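You operate a simulated robot arm through the tools that you are given. There is no shell and no other tool. Be economical: measure what you need, move in short steps, check, and stop when the job is done.

You are at the controls of a simulated robot arm. One attempt, no reset.

## Task
Open the green pull out bin.
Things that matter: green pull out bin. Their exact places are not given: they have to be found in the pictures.

Only the result counts: the job must be done as asked and must still hold three seconds after the hand-in. Knocking over, shifting, dropping, spilling or breaking anything else fails it.

## Robot
A 7-joint arm with a two-finger parallel gripper on a trunk, on a base that drives. Base frame: it is fixed to the floor where the robot stands at the start and does not move with it; the origin is under the middle of the robot, x ahead of it, y to its left, z up. Lengths are in m, angles in degrees, forces in N, time in s.
With the tool pointing down near the work surface it reaches from about 0.24 to 0.72 m from the robot's upright axis, wherever it stands. Its first joint turns from -115.0 to 115.0 degrees. Places, roughly: green pull out bin [1.5, -0.1, 0.2]. Payload 3.91 kg.
The TCP is the grasp point between the finger pads, 0.03 m short of the fingertips. In the tool frame z runs along the fingers and y along their closing line. The gripper opens to 0.11 m. The fingers are 0.02 m wide and 0.01 m thick; the gripper's body (0.048 by 0.112 m) begins 0.055 m behind the TCP.
Orientation is that of the tool frame in the base frame, as a unit quaternion [x, y, z, w]. With the fingers straight down and closing along the base's y, the tool's x points along the base's -x, its y along +y and its z along -z.

## Interface
- The arm moves only by the tool arm_command. Its arguments are lists of equal length, an entry for each row: "fingers": the opening in per cent of the stroke, from 0 (shut) to 100 (fully open); "offset": the shift along the tool's x, y, z in m, a list of three; "rot": the turn, a rotation vector about the tool's x, y, z in degrees, a list of three. In form: {"fingers": [fingers, ...], "offset": [[dx, dy, dz], ...], "rot": [[rx, ry, rz], ...]}. A call has 1 to 12 rows; each row shifts and turns the commanded pose from where the row before left it, along the tool's axes as they then stand. A row lasts 0.2 s, in which the tool goes at most 0.05 m and 8.6 degrees; a call with a longer step from one row to the next is refused whole, and so is a gripper value outside its range. Where a pose cannot be reached the arm comes as near as it can. A force on the tool above 40 N (or 10 N above the force at the start of the call, whichever is more), or a blocked arm, ends the call early, and 0.2 s more pass. The fingers move at their own pace (about 0.108 m/s each) and stop on an object; they squeeze with about 27 N. The grip force told is the motor's: it shows also when the fingers shut on nothing. Time passes only in rows, and 0.2 s behind the last, so rows that do not move let the fingers close. The reply holds the time, the measured pose of the TCP, the force on the tool along the base axes, the opening and the grip force, in the units named above and with some noise, and new pictures: "show" is both (left out), scene, wrist or none.
- Cameras (640 x 400 px; columns grow to the right, rows downward): "scene" is now at [0.0237, 0.1474, 1.3665]; the picture's right is [-0.09, -1.00, 0.00], its down [-0.68, 0.06, -0.73] and it looks along [0.73, -0.07, -0.68] (base axes); focal length 259 px, centre (320, 200). "wrist" rides on the gripper at [0.072, 0.017, -0.103] in the tool frame; the picture's right is [-0.23, 0.97, 0.00], its down [-0.76, -0.18, -0.62] and it looks along [-0.61, -0.14, 0.78] (tool axes); focal length 222 px, centre (320, 200).
- move_column(by): slides the trunk up (or, below 0, down) by that many m; the arm and the scene camera ride with it, the base frame stays. It gives what a move gives, with no picture.
- drive_base(legs): drives the robot by 1 to 6 legs, each [ahead, turn to the left] in m and degrees, along the robot's own axes; the way and the turn of a leg run together, so that a leg with both is an arc; at most 1.5 m and 180 degrees a leg. The arm and the cameras ride along, it lands a little off, and it stops where it bumps. It gives what a move gives, and a new picture of the scene camera.
- head_to(pan, tilt): turns the head with the scene camera to pan (to the left, within 155 degrees either way) and tilt (down, from -29 to 69), counted from straight ahead of the robot. It gives what a move gives, and a new picture of the scene camera.
- measure_at(camera, pixels): there is no depth. For up to 12 entries [column, row, z] of the newest picture of that camera ("zoom" is the newest enlarged one), the place [x, y] in the base frame at which the ray of that pixel passes the height z, good to about 0.002 m. No time passes.
- enlarge(camera, box): a new picture of the part [left, top, right, bottom] of that camera's present view, enlarged. No time passes.
- finish_job(): hands the job in; it is judged then, once.

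Work in short steps. Measure before you move; look again where a grasp or a placing could have gone wrong, and mend it. You have 80 turns and 170 pictures in all, those below and enlarged ones among them. Open the gripper and draw the arm clear of the work before you hand the job in, unless the task says otherwise; then end with one line.

The tools are called after "Request:" by a JSON object that holds its "method" and its "body". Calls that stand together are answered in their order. arm_command: Moves the arm, as the interface text tells. Its arguments: {"type":"object","properties":{"fingers":{"type":"array"},"offset":{"type":"array"},"rot":{"type":"array"},"show":{"type":"string","enum":["both","scene","wrist","none"]}},"required":["fingers","offset","rot"]} The other tools are called the same way: move_column (by) slides the trunk up or down; drive_base (legs) drives the base; head_to (pan, tilt) turns the head that bears the scene camera; measure_at (camera, pixels) gives the place at which the rays of pixels pass given heights; enlarge (camera, box) takes an enlarged picture of a part of a camera's view; finish_job () hands the job in.

At the start:

```text
time: 0.0
ee_pos: [0.4716, -0.0039, 0.6155]
tool_rot: [0.0, 1.0, 0.0, 0.0]
wrist_force: [0.0, -0.7, -0.1]
gripper_width: 0.1099
grip_force: 0.1
trunk travel left (down, up): [-0.475, 0.515]
robot x, y, heading: [0.0007, 0.002, 0.0]
head pan, tilt: [-5.4, 42.7]
```

scene: 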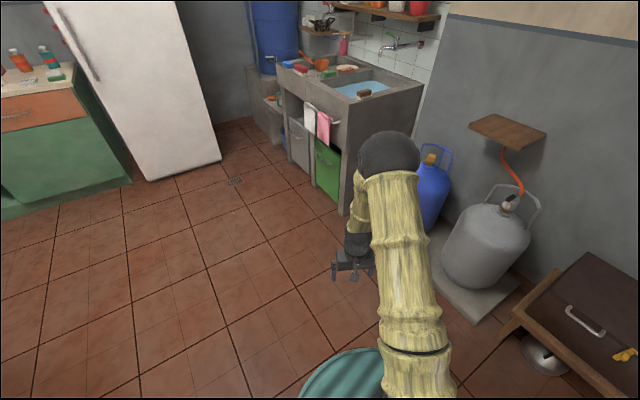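
wrist: 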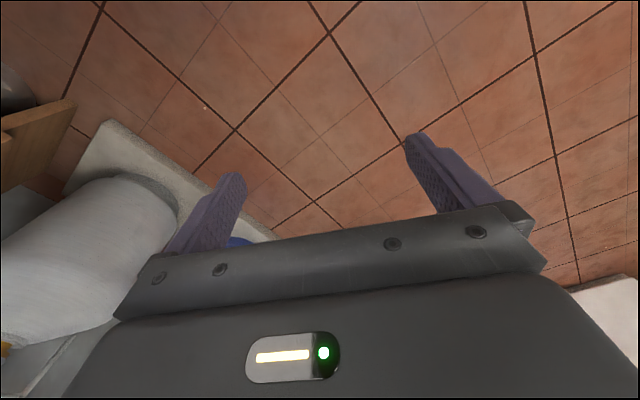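

The green bin front shows around (327,170) under the sink counter. I enlarge that region.

Request:
{"method": "enlarge", "body": {"camera": "scene", "box": [250, 50, 410, 230]}}

Request:
{"method": "measure_at", "body": {"camera": "scene", "pixels": [[314, 185, 0], [337, 202, 0], [343, 213, 0], [287, 158, 0], [316, 140, 0.35], [340, 152, 0.35], [222, 160, 0], [436, 228, 0]]}}

```text
2.22 times, centred on (330, 140) of scene
```

zoom: 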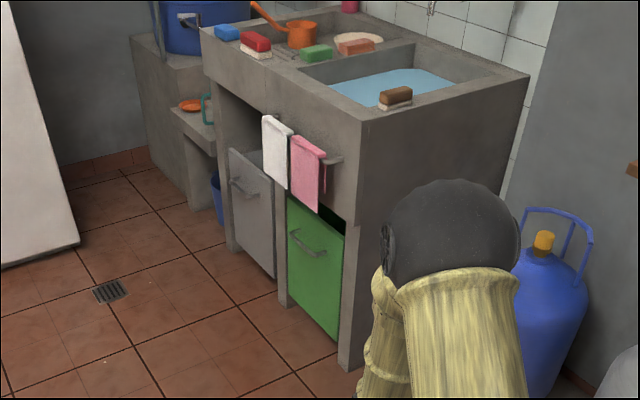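

```text
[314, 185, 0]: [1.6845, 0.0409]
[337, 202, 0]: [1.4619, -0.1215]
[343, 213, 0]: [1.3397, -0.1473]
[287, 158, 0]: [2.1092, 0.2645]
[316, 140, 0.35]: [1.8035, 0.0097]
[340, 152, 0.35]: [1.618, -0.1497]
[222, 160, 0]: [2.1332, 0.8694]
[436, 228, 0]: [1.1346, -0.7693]
```

The bin's face is angled, its outward normal being roughly (-0.47, 0.88). Before driving I look at the teal thing near the base.

Request:
{"method": "head_to", "body": {"pan": 0, "tilt": 69}}

Request:
{"method": "head_to", "body": {"pan": 60, "tilt": 45}}

```text
time: 0.9
ee_pos: [0.4709, -0.0031, 0.617]
tool_rot: [0.0, 1.0, 0.0, -0.001]
wrist_force: [0.3, 1.0, -0.5]
gripper_width: 0.1101
grip_force: 0.1
trunk travel left (down, up): [-0.475, 0.515]
robot x, y, heading: [-0.0016, 0.0009, -0.2]
head pan, tilt: [0.0, 68.8]
```

scene: 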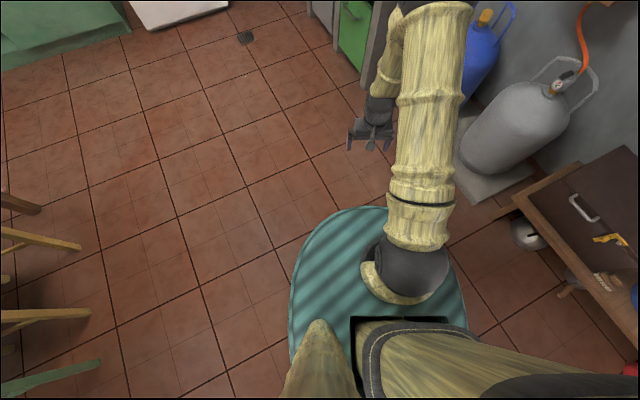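

```text
time: 2.2
ee_pos: [0.4707, -0.0037, 0.6165]
tool_rot: [0.0, 1.0, 0.0, 0.001]
wrist_force: [0.5, 0.8, 0.5]
gripper_width: 0.1103
grip_force: 0.1
trunk travel left (down, up): [-0.475, 0.515]
robot x, y, heading: [0.0001, -0.0021, -0.1]
head pan, tilt: [60.0, 45.0]
```

scene: 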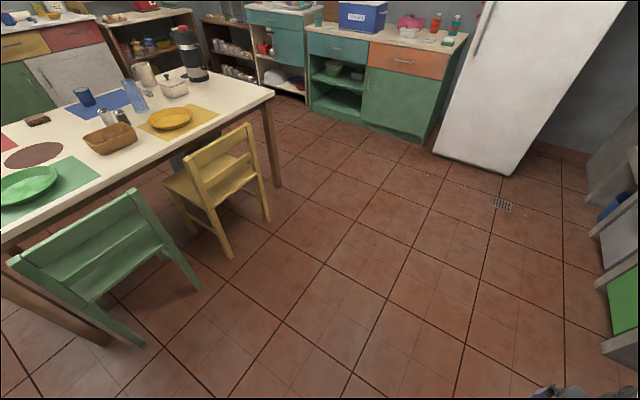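

The teal disc is the robot's own base. I check the positions of the chairs, table and fridge to plan a safe path.

Request:
{"method": "measure_at", "body": {"camera": "scene", "pixels": [[142, 345, 0], [230, 258, 0], [268, 222, 0], [200, 290, 0], [282, 187, 0], [510, 174, 0], [435, 152, 0], [615, 352, 0], [612, 275, 0]]}}

```text
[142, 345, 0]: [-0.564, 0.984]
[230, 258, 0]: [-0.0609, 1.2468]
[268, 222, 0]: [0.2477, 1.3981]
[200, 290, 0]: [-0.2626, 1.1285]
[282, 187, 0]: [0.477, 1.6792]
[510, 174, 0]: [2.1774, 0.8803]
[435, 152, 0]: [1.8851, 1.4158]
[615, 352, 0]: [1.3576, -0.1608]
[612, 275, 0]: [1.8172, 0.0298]
```

Floor is clear. I drive to roughly (1.15, 0.68) and turn to face the bin (heading about -62).

Request:
{"method": "drive_base", "body": {"legs": [[0, 30.6], [1.3, 0], [0, -92]]}}

Request:
{"method": "head_to", "body": {"pan": 0, "tilt": 50}}

```text
time: 14.1
ee_pos: [1.3409, 0.2162, 0.6157]
tool_rot: [0.521, 0.853, 0.0, 0.0]
wrist_force: [-0.2, 0.0, 0.1]
gripper_width: 0.1103
grip_force: 0.0
trunk travel left (down, up): [-0.475, 0.515]
robot x, y, heading: [1.1289, 0.6375, -62.6]
head pan, tilt: [60.0, 45.0]
```

scene: 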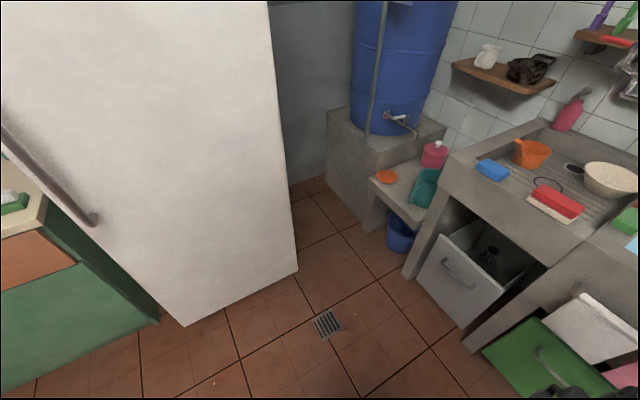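

```text
time: 15.4
ee_pos: [1.3414, 0.2149, 0.6156]
tool_rot: [0.521, 0.854, 0.001, 0.0]
wrist_force: [0.7, 0.5, -0.4]
gripper_width: 0.1101
grip_force: 0.0
trunk travel left (down, up): [-0.475, 0.515]
robot x, y, heading: [1.1294, 0.6401, -62.7]
head pan, tilt: [0.0, 50.0]
```

scene: 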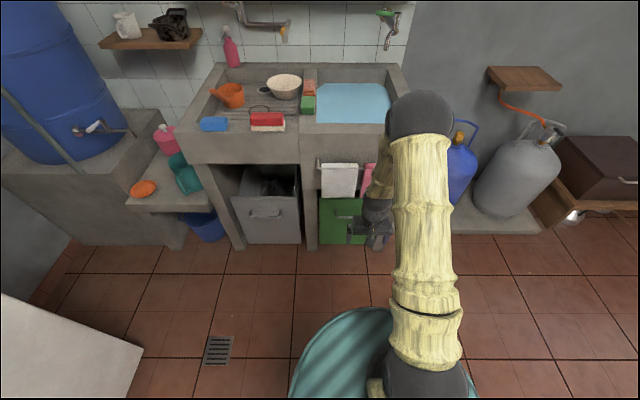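

The robot now faces the counter squarely. I zoom on the green bin and measure.

Request:
{"method": "enlarge", "body": {"camera": "scene", "box": [220, 120, 420, 260]}}

Request:
{"method": "measure_at", "body": {"camera": "scene", "pixels": [[312, 250, 0], [238, 250, 0], [400, 247, 0], [319, 244, 0.03], [360, 234, 0.05], [260, 215, 0.27]]}}

Request:
{"method": "arm_command", "body": {"fingers": [100], "offset": [[0, 0, 0]], "rot": [[0, 0, 0]], "show": "wrist"}}

```text
2.86 times, centred on (320, 190) of scene
```

zoom: 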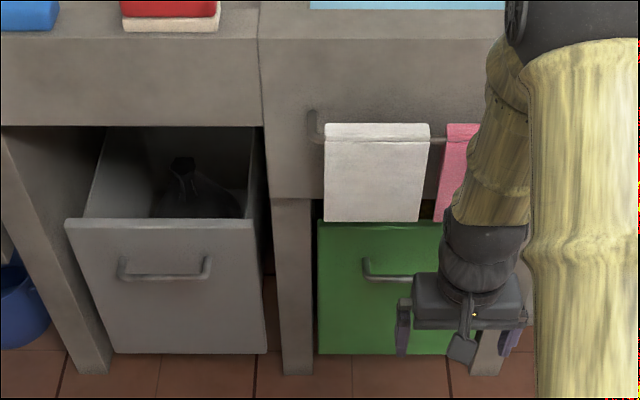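

```text
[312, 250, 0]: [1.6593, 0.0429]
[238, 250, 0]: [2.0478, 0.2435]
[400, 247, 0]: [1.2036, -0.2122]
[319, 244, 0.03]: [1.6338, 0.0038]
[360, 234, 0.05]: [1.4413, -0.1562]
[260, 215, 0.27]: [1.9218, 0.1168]
```

```text
time: 15.8
ee_pos: [1.3405, 0.2152, 0.6148]
tool_rot: [0.521, 0.854, 0.0, 0.0]
wrist_force: [-0.5, -0.2, 0.7]
gripper_width: 0.11
grip_force: 0.1
trunk travel left (down, up): [-0.475, 0.515]
robot x, y, heading: [1.1295, 0.6345, -62.9]
head pan, tilt: [0.0, 50.0]
```

wrist: 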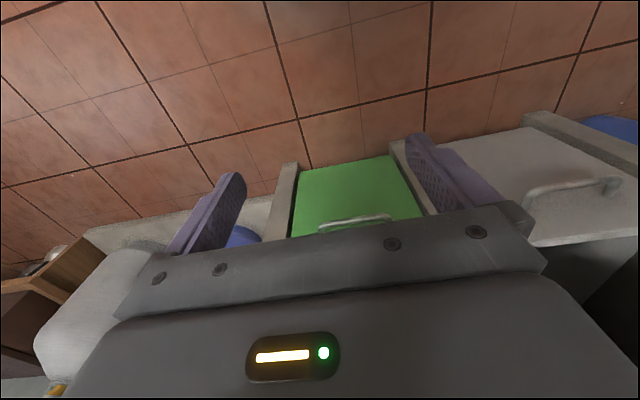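

I triangulate the handle's left end: zoom (366,277) against wrist (392,217); also the right end at wrist (320,230).

Request:
{"method": "measure_at", "body": {"camera": "zoom", "pixels": [[366, 277, 0.15], [366, 277, 0.2], [366, 277, 0.25], [366, 277, 0.3], [320, 353, 0.03], [318, 222, 0.3], [318, 222, 0.35], [318, 222, 0.4]]}}

Request:
{"method": "measure_at", "body": {"camera": "wrist", "pixels": [[392, 217, 0.15], [392, 217, 0.2], [392, 217, 0.25], [392, 217, 0.3], [320, 230, 0.15], [320, 230, 0.2], [320, 230, 0.25], [320, 230, 0.3]]}}

Request:
{"method": "enlarge", "body": {"camera": "wrist", "box": [270, 130, 450, 240]}}

```text
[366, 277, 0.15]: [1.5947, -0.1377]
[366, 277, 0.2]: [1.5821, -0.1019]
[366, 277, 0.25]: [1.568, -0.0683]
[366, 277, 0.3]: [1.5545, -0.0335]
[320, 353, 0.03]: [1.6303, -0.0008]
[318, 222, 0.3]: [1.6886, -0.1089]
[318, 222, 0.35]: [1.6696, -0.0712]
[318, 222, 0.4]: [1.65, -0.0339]
```

```text
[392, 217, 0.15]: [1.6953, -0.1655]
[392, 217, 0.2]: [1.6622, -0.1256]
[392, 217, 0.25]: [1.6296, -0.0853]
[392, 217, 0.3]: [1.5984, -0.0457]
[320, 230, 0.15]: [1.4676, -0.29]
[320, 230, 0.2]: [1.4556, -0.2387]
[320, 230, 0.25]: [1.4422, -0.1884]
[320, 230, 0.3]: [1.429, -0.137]
```

```text
3.56 times, centred on (360, 185) of wrist
```

zoom: 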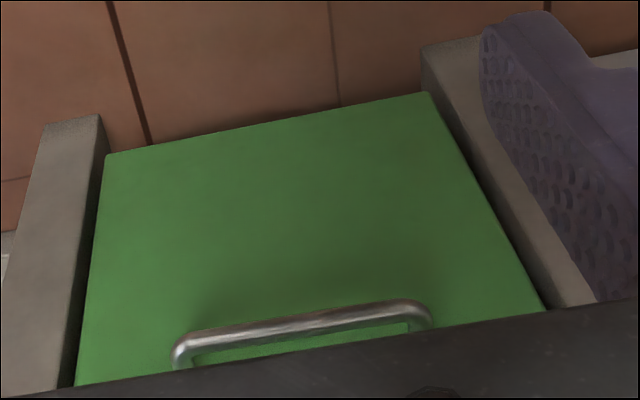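

The handle lies near (1.47, -0.02, ~0.38), about 0.74 m straight ahead of the robot, with a horizontal bar. I move forward a little, then pitch the tool level (about tool y by -90).

Request:
{"method": "arm_command", "body": {"fingers": [100, 100, 100, 100, 100, 100, 100, 100, 100, 100, 100, 100], "offset": [[-0.04, 0, 0], [-0.04, 0, 0], [0, 0, 0], [0, 0, 0], [0, 0, 0], [0, 0, 0], [0, 0, 0], [0, 0, 0], [0, 0, 0], [0, 0, 0], [0, 0, 0], [0, 0, 0]], "rot": [[0, 0, 0], [0, 0, 0], [0, -8.5, 0], [0, -8.5, 0], [0, -8.5, 0], [0, -8.5, 0], [0, -8.5, 0], [0, -8.5, 0], [0, -8.5, 0], [0, -8.5, 0], [0, -8.5, 0], [0, -8.5, 0]]}}

```text
time: 18.4
ee_pos: [1.3762, 0.1427, 0.616]
tool_rot: [0.384, 0.629, -0.352, 0.577]
wrist_force: [0.7, 0.2, -0.9]
gripper_width: 0.1103
grip_force: 0.1
trunk travel left (down, up): [-0.475, 0.515]
robot x, y, heading: [1.1286, 0.6352, -63.0]
head pan, tilt: [0.0, 50.0]
```

scene: 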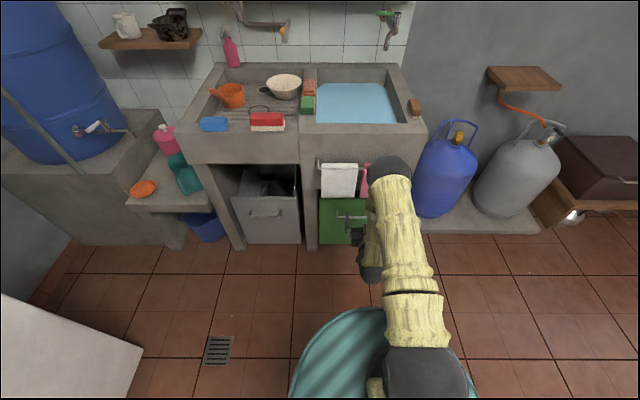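
wrist: 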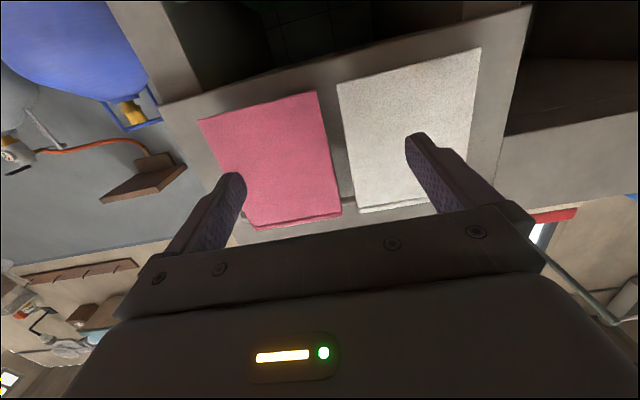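

Pitching worked; I finish the last 5° and roll by 82° so that the fingers close vertically.

Request:
{"method": "arm_command", "body": {"fingers": [100, 100, 100, 100, 100, 100, 100, 100, 100, 100, 100, 100], "offset": [[0, 0, 0], [0, 0, 0], [0, 0, 0], [0, 0, 0], [0, 0, 0], [0, 0, 0], [0, 0, 0], [0, 0, 0], [0, 0, 0], [0, 0, 0], [0, 0, 0], [0, 0, 0]], "rot": [[0, -5, 0], [0, 0, 8.2], [0, 0, 8.2], [0, 0, 8.2], [0, 0, 8.2], [0, 0, 8.2], [0, 0, 8.2], [0, 0, 8.2], [0, 0, 8.2], [0, 0, 8.2], [0, 0, 8.2], [0, 0, 8]]}}

Request:
{"method": "move_column", "body": {"by": -0.235}}

Request:
{"method": "arm_command", "body": {"fingers": [100], "offset": [[0, 0, 0]], "rot": [[0, 0, 0]]}}

```text
time: 21.0
ee_pos: [1.3775, 0.1445, 0.6153]
tool_rot: [0.687, 0.167, 0.168, 0.687]
wrist_force: [0.2, -0.1, -0.3]
gripper_width: 0.1099
grip_force: 0.0
trunk travel left (down, up): [-0.475, 0.515]
robot x, y, heading: [1.1292, 0.6355, -62.8]
head pan, tilt: [0.0, 50.0]
```

scene: 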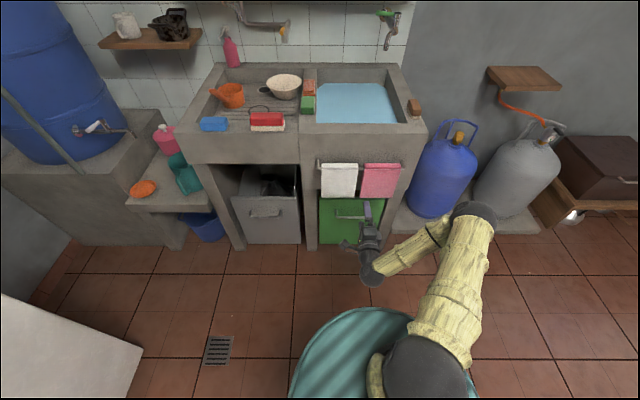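
wrist: 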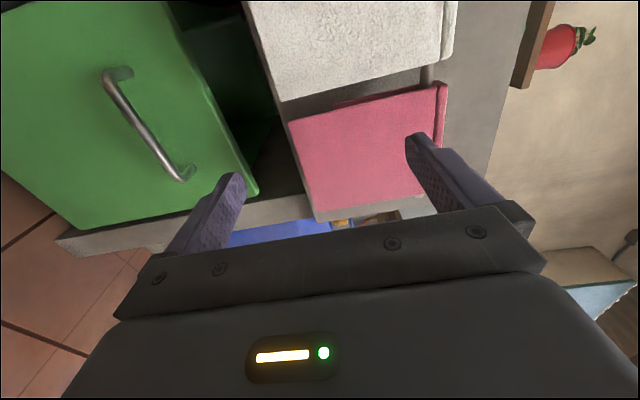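

```text
time: 23.4
ee_pos: [1.3769, 0.1435, 0.3809]
tool_rot: [0.687, 0.166, 0.166, 0.687]
wrist_force: [-0.4, 0.2, 0.9]
gripper_width: 0.1101
grip_force: 0.0
trunk travel left (down, up): [-0.24, 0.75]
robot x, y, heading: [1.1312, 0.6393, -62.6]
head pan, tilt: [0.0, 50.0]
```

```text
time: 23.8
ee_pos: [1.3763, 0.1439, 0.3819]
tool_rot: [0.687, 0.166, 0.166, 0.687]
wrist_force: [-0.2, 0.3, -0.3]
gripper_width: 0.1099
grip_force: 0.0
trunk travel left (down, up): [-0.24, 0.75]
robot x, y, heading: [1.1276, 0.6338, -62.7]
head pan, tilt: [0.0, 50.0]
```

scene: 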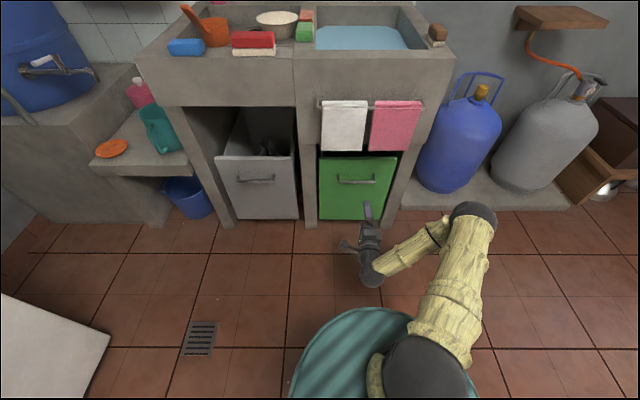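
wrist: 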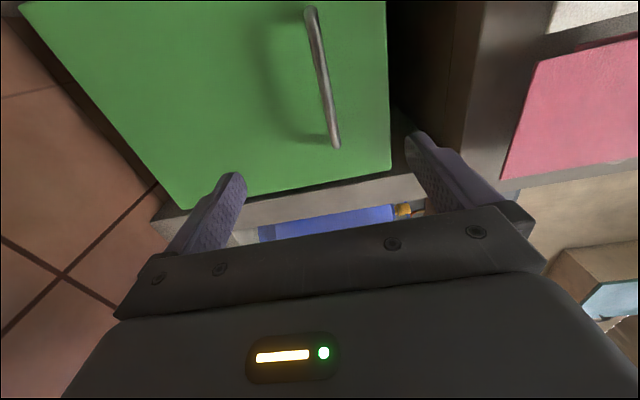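

Both cameras see the handle now. I triangulate its ends with zooms.

Request:
{"method": "enlarge", "body": {"camera": "scene", "box": [300, 140, 420, 220]}}

Request:
{"method": "measure_at", "body": {"camera": "wrist", "pixels": [[334, 146, 0.35], [334, 146, 0.37], [334, 146, 0.38], [334, 146, 0.39], [334, 146, 0.4], [334, 146, 0.42], [310, 12, 0.35], [310, 12, 0.37], [310, 12, 0.375], [310, 12, 0.39], [310, 12, 0.4]]}}

```text
5.00 times, centred on (360, 180) of scene
```

zoom: 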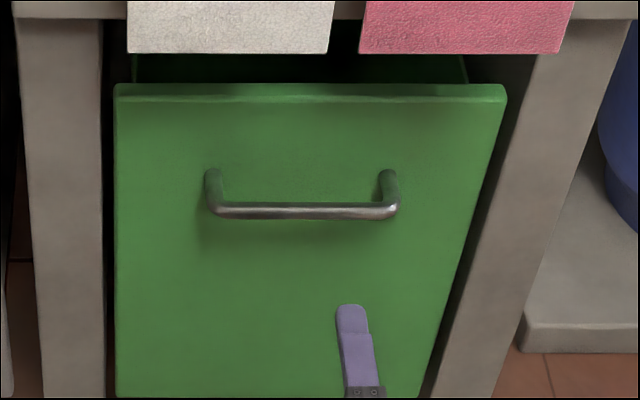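

```text
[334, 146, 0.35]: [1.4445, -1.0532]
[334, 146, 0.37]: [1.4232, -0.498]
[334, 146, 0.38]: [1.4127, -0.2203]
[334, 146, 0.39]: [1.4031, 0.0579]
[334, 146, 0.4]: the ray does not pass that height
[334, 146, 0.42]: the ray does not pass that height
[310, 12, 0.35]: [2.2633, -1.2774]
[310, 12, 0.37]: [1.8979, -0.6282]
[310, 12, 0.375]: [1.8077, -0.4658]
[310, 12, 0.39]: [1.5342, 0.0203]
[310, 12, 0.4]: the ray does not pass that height
```

Request:
{"method": "measure_at", "body": {"camera": "zoom", "pixels": [[212, 210, 0.36], [212, 210, 0.38], [212, 210, 0.4], [395, 211, 0.36], [395, 211, 0.38], [395, 211, 0.4], [305, 210, 0.38], [118, 88, 0.46], [505, 88, 0.46]]}}

```text
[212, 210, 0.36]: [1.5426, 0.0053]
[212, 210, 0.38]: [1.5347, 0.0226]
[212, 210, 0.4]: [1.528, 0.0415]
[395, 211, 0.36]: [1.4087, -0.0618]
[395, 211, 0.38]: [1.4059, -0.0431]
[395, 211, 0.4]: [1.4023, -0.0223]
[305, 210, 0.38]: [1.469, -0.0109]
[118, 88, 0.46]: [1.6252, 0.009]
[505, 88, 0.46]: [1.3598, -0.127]
```

The handle centre is at about (1.469, -0.004, 0.387): 0.174 ahead, 0.015 left and 0.006 above the TCP. I advance in most of the way with the fingers at 60 %.

Request:
{"method": "arm_command", "body": {"fingers": [60, 60, 60, 60], "offset": [[0.015, 0.006, 0], [0, 0, 0.04], [0, 0, 0.04], [0, 0, 0.04]], "rot": [[0, 0, 0], [0, 0, 0], [0, 0, 0], [0, 0, 0]]}}

```text
time: 24.8
ee_pos: [1.4473, 0.0438, 0.386]
tool_rot: [0.688, 0.166, 0.166, 0.687]
wrist_force: [-0.8, 0.3, 0.4]
gripper_width: 0.0657
grip_force: 0.1
trunk travel left (down, up): [-0.24, 0.75]
robot x, y, heading: [1.1302, 0.6379, -63.1]
head pan, tilt: [0.0, 50.0]
```

scene: 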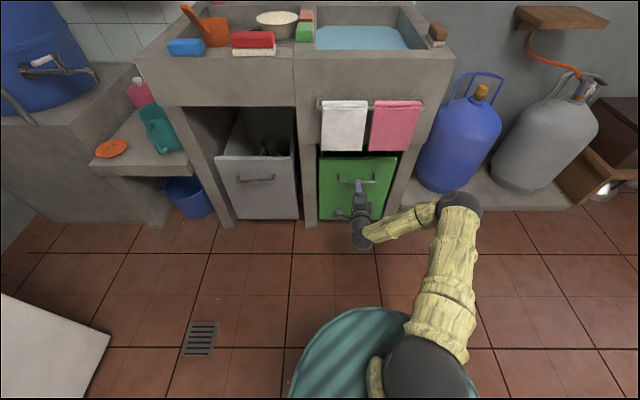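
wrist: 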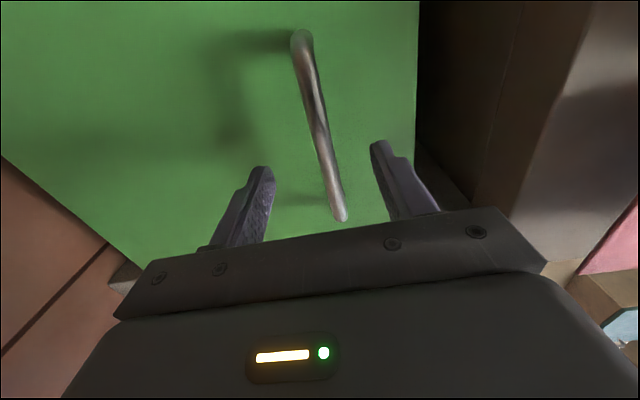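

The bar sits well between the fingers; about 0.05 remains. I advance 0.048 and close.

Request:
{"method": "arm_command", "body": {"fingers": [60, 60, 60, 0, 0, 0, 0], "offset": [[0, 0, 0.025], [0, 0, 0.023], [0, 0, 0], [0, 0, 0], [0, 0, 0], [0, 0, 0], [0, 0, 0]], "rot": [[0, 0, 0], [0, 0, 0], [0, 0, 0], [0, 0, 0], [0, 0, 0], [0, 0, 0], [0, 0, 0]]}}

```text
time: 26.4
ee_pos: [1.4681, 0.003, 0.3894]
tool_rot: [0.684, 0.165, 0.167, 0.691]
wrist_force: [1.1, -1.6, 27.8]
gripper_width: 0.0133
grip_force: 45.1
trunk travel left (down, up): [-0.24, 0.75]
robot x, y, heading: [1.1311, 0.6342, -62.8]
head pan, tilt: [0.0, 50.0]
```

scene: 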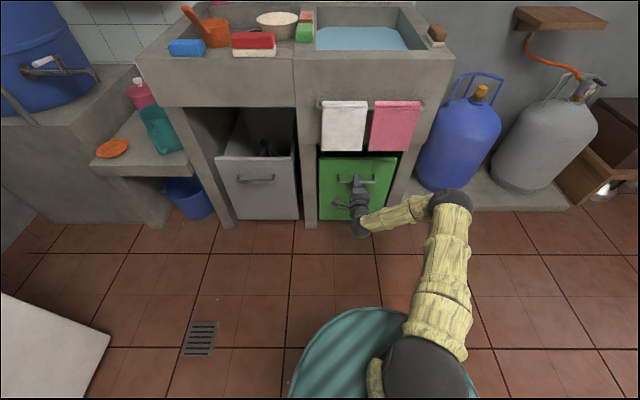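
wrist: 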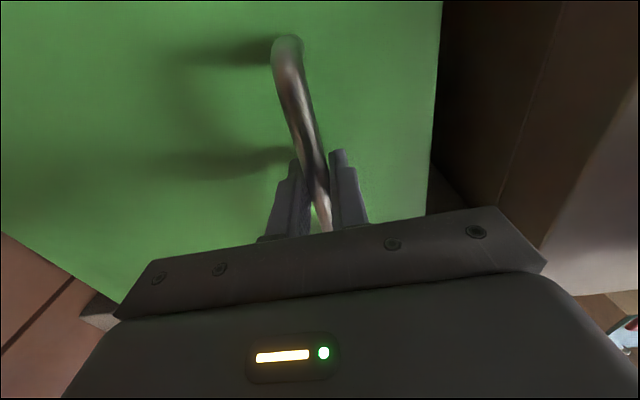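

Gripped on the bar (0.0133). An upward force of 28 N means the bar is slightly higher, so I shift up 4 mm and pull back a little.

Request:
{"method": "arm_command", "body": {"fingers": [0, 0, 0, 0, 0, 0], "offset": [[0, 0.004, 0], [0, 0, 0], [0, 0, -0.02], [0, 0, -0.02], [0, 0, -0.02], [0, 0, 0]], "rot": [[0, 0, 0], [0, 0, 0], [0, 0, 0], [0, 0, 0], [0, 0, 0], [0, 0, 0]]}}

```text
time: 27.8
ee_pos: [1.441, 0.0562, 0.3898]
tool_rot: [0.687, 0.168, 0.168, 0.686]
wrist_force: [15.2, 8.9, 10.2]
gripper_width: 0.0136
grip_force: 45.0
trunk travel left (down, up): [-0.24, 0.75]
robot x, y, heading: [1.1265, 0.6391, -62.7]
head pan, tilt: [0.0, 50.0]
```

scene: 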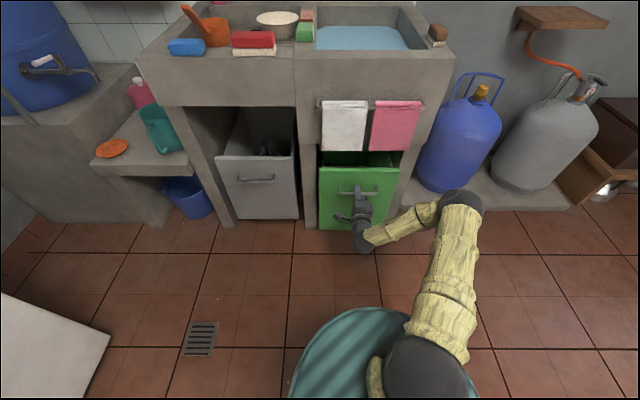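
wrist: 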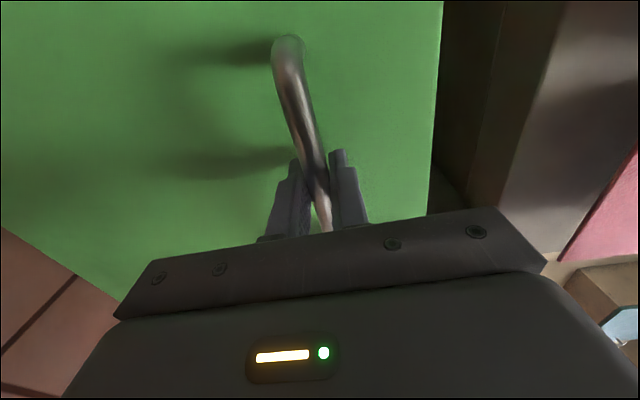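

The bin slides out straight. I keep pulling with the arm, easing 4 mm to the left against the side load.

Request:
{"method": "arm_command", "body": {"fingers": [0, 0, 0, 0, 0, 0], "offset": [[0.004, 0, -0.02], [0, 0, -0.025], [0, 0, -0.025], [0, 0, -0.025], [0, 0, -0.025], [0, 0, 0]], "rot": [[0, 0, 0], [0, 0, 0], [0, 0, 0], [0, 0, 0], [0, 0, 0], [0, 0, 0]]}}

```text
time: 29.2
ee_pos: [1.386, 0.164, 0.3893]
tool_rot: [0.688, 0.165, 0.164, 0.688]
wrist_force: [-16.1, -6.9, 6.1]
gripper_width: 0.0137
grip_force: 45.5
trunk travel left (down, up): [-0.24, 0.75]
robot x, y, heading: [1.1293, 0.6372, -62.8]
head pan, tilt: [0.0, 50.0]
```

scene: 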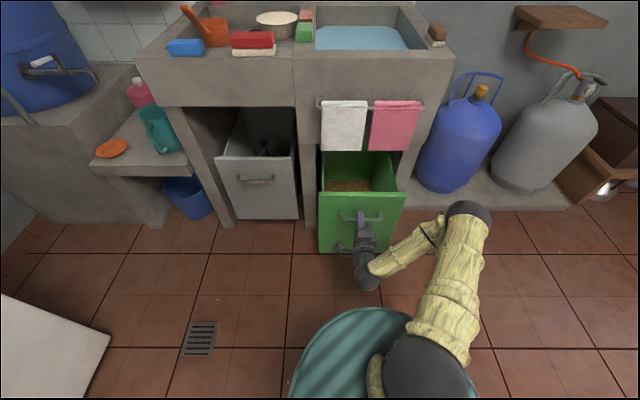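
wrist: 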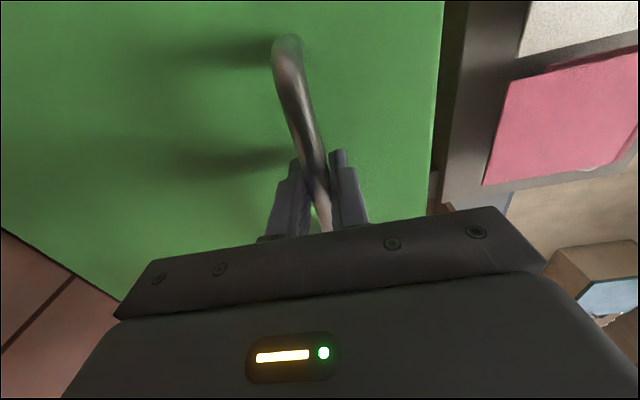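

Out by about 0.18 m. I continue pulling by arm, which stops by itself on high force.

Request:
{"method": "arm_command", "body": {"fingers": [0, 0, 0, 0, 0, 0], "offset": [[-0.002, 0, -0.02], [0, 0, -0.02], [0, 0, -0.02], [0, 0, -0.02], [0, 0, -0.02], [0, 0, 0]], "rot": [[0, 0, 0], [0, 0, 0], [0, 0, 0], [0, 0, 0], [0, 0, 0], [0, 0, 0]]}}

```text
time: 30.6
ee_pos: [1.3418, 0.2517, 0.3891]
tool_rot: [0.689, 0.167, 0.166, 0.686]
wrist_force: [-10.9, -5.0, -11.3]
gripper_width: 0.0138
grip_force: 44.6
trunk travel left (down, up): [-0.24, 0.75]
robot x, y, heading: [1.1276, 0.6342, -62.8]
head pan, tilt: [0.0, 50.0]
```

scene: 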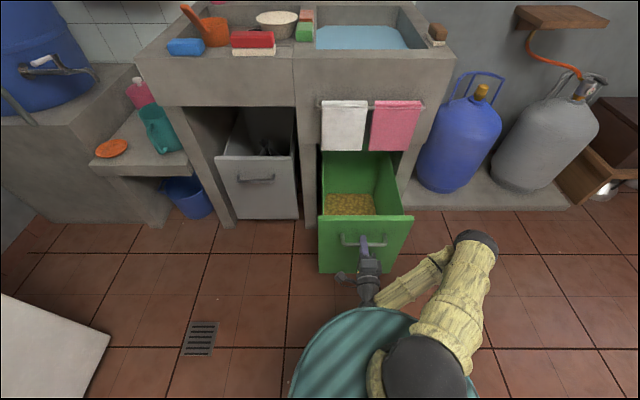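
wrist: 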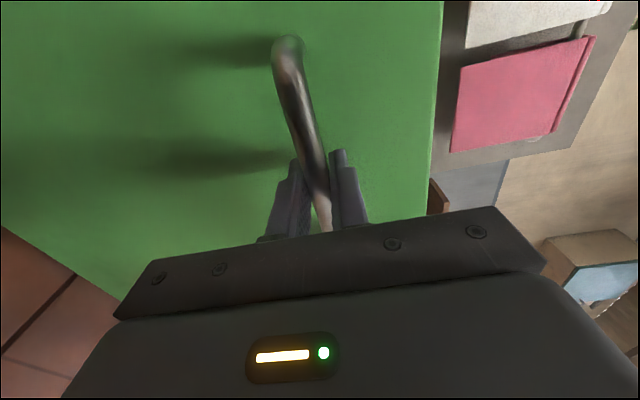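

Out by 0.28 m and still no stop. I check whether more travel remains by pulling another 0.06 m.

Request:
{"method": "arm_command", "body": {"fingers": [0, 0, 0, 0, 0], "offset": [[-0.002, 0, -0.015], [0, 0, -0.015], [0, 0, -0.015], [0, 0, -0.015], [0, 0, 0]], "rot": [[0, 0, 0], [0, 0, 0], [0, 0, 0], [0, 0, 0], [0, 0, 0]]}}

```text
time: 31.4
ee_pos: [1.3222, 0.2872, 0.3904]
tool_rot: [0.687, 0.174, 0.168, 0.685]
wrist_force: [5.6, 3.2, -11.7]
gripper_width: 0.0138
grip_force: 45.1
trunk travel left (down, up): [-0.24, 0.75]
robot x, y, heading: [1.1288, 0.6354, -62.5]
head pan, tilt: [0.0, 50.0]
stopped in row 4: the force on the tool passed its limit (the readings are from after the stop); the commanded pose is now the measured one
```

scene: 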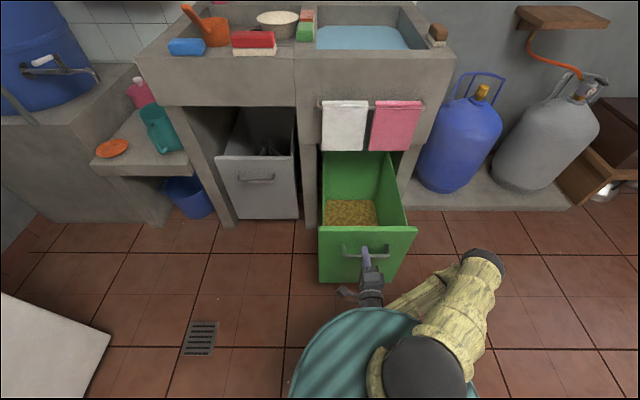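
wrist: 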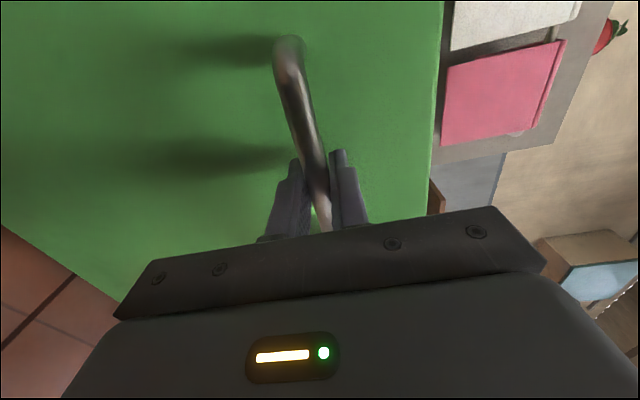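

It hit its end stop at about 0.32 m of travel. I open the fingers, then drive straight back so they clear the bar.

Request:
{"method": "arm_command", "body": {"fingers": [60, 60, 60, 60], "offset": [[0, 0, 0], [0, 0, 0], [0, 0, 0], [0, 0, 0]], "rot": [[0, 0, 0], [0, 0, 0], [0, 0, 0], [0, 0, 0]]}}

Request:
{"method": "drive_base", "body": {"legs": [[-0.2, 0]]}}

```text
time: 32.4
ee_pos: [1.3227, 0.2873, 0.3908]
tool_rot: [0.686, 0.173, 0.17, 0.686]
wrist_force: [0.6, 0.6, 0.5]
gripper_width: 0.0661
grip_force: 0.0
trunk travel left (down, up): [-0.24, 0.75]
robot x, y, heading: [1.1301, 0.6353, -62.7]
head pan, tilt: [0.0, 50.0]
```

scene: 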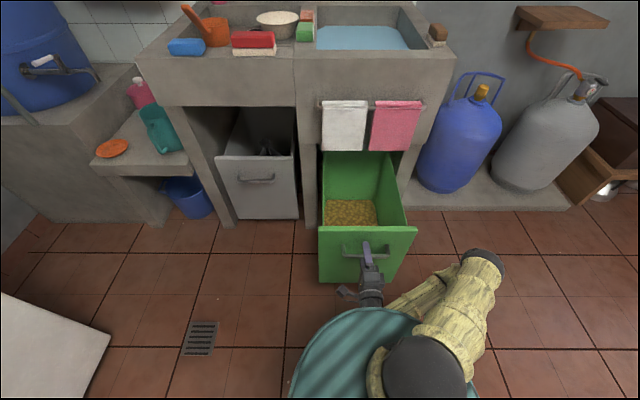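
wrist: 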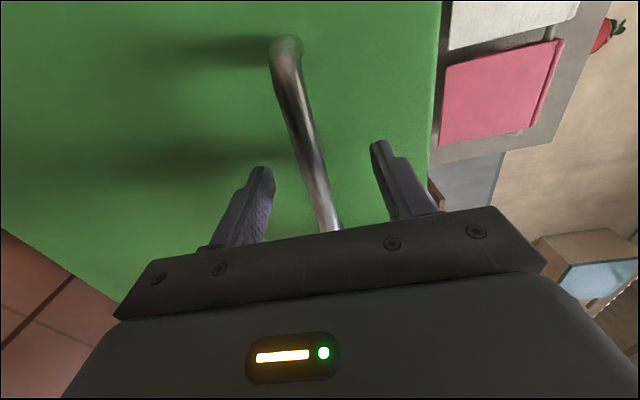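

```text
time: 34.1
ee_pos: [1.2265, 0.4694, 0.3906]
tool_rot: [0.687, 0.171, 0.166, 0.686]
wrist_force: [-0.1, 0.7, 0.1]
gripper_width: 0.0661
grip_force: 0.1
trunk travel left (down, up): [-0.24, 0.75]
robot x, y, heading: [1.0368, 0.8189, -63.1]
head pan, tilt: [0.0, 50.0]
```

scene: 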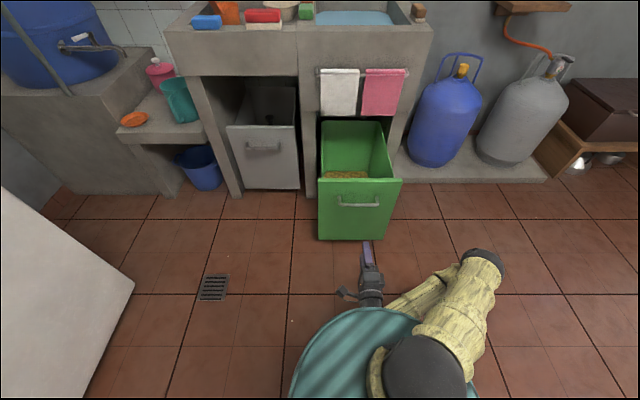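

The green bin stands fully out, the gripper is open and clear of it, and nothing else in the picture has moved. I hand in.

Request:
{"method": "finish_job", "body": {}}

```text
The job is handed in.
```

I opened the green pull-out bin about 0.32 m, until the pull met a hard stop. The gripper is open and about 0.2 m clear of it, and the last picture shows nothing else moved.
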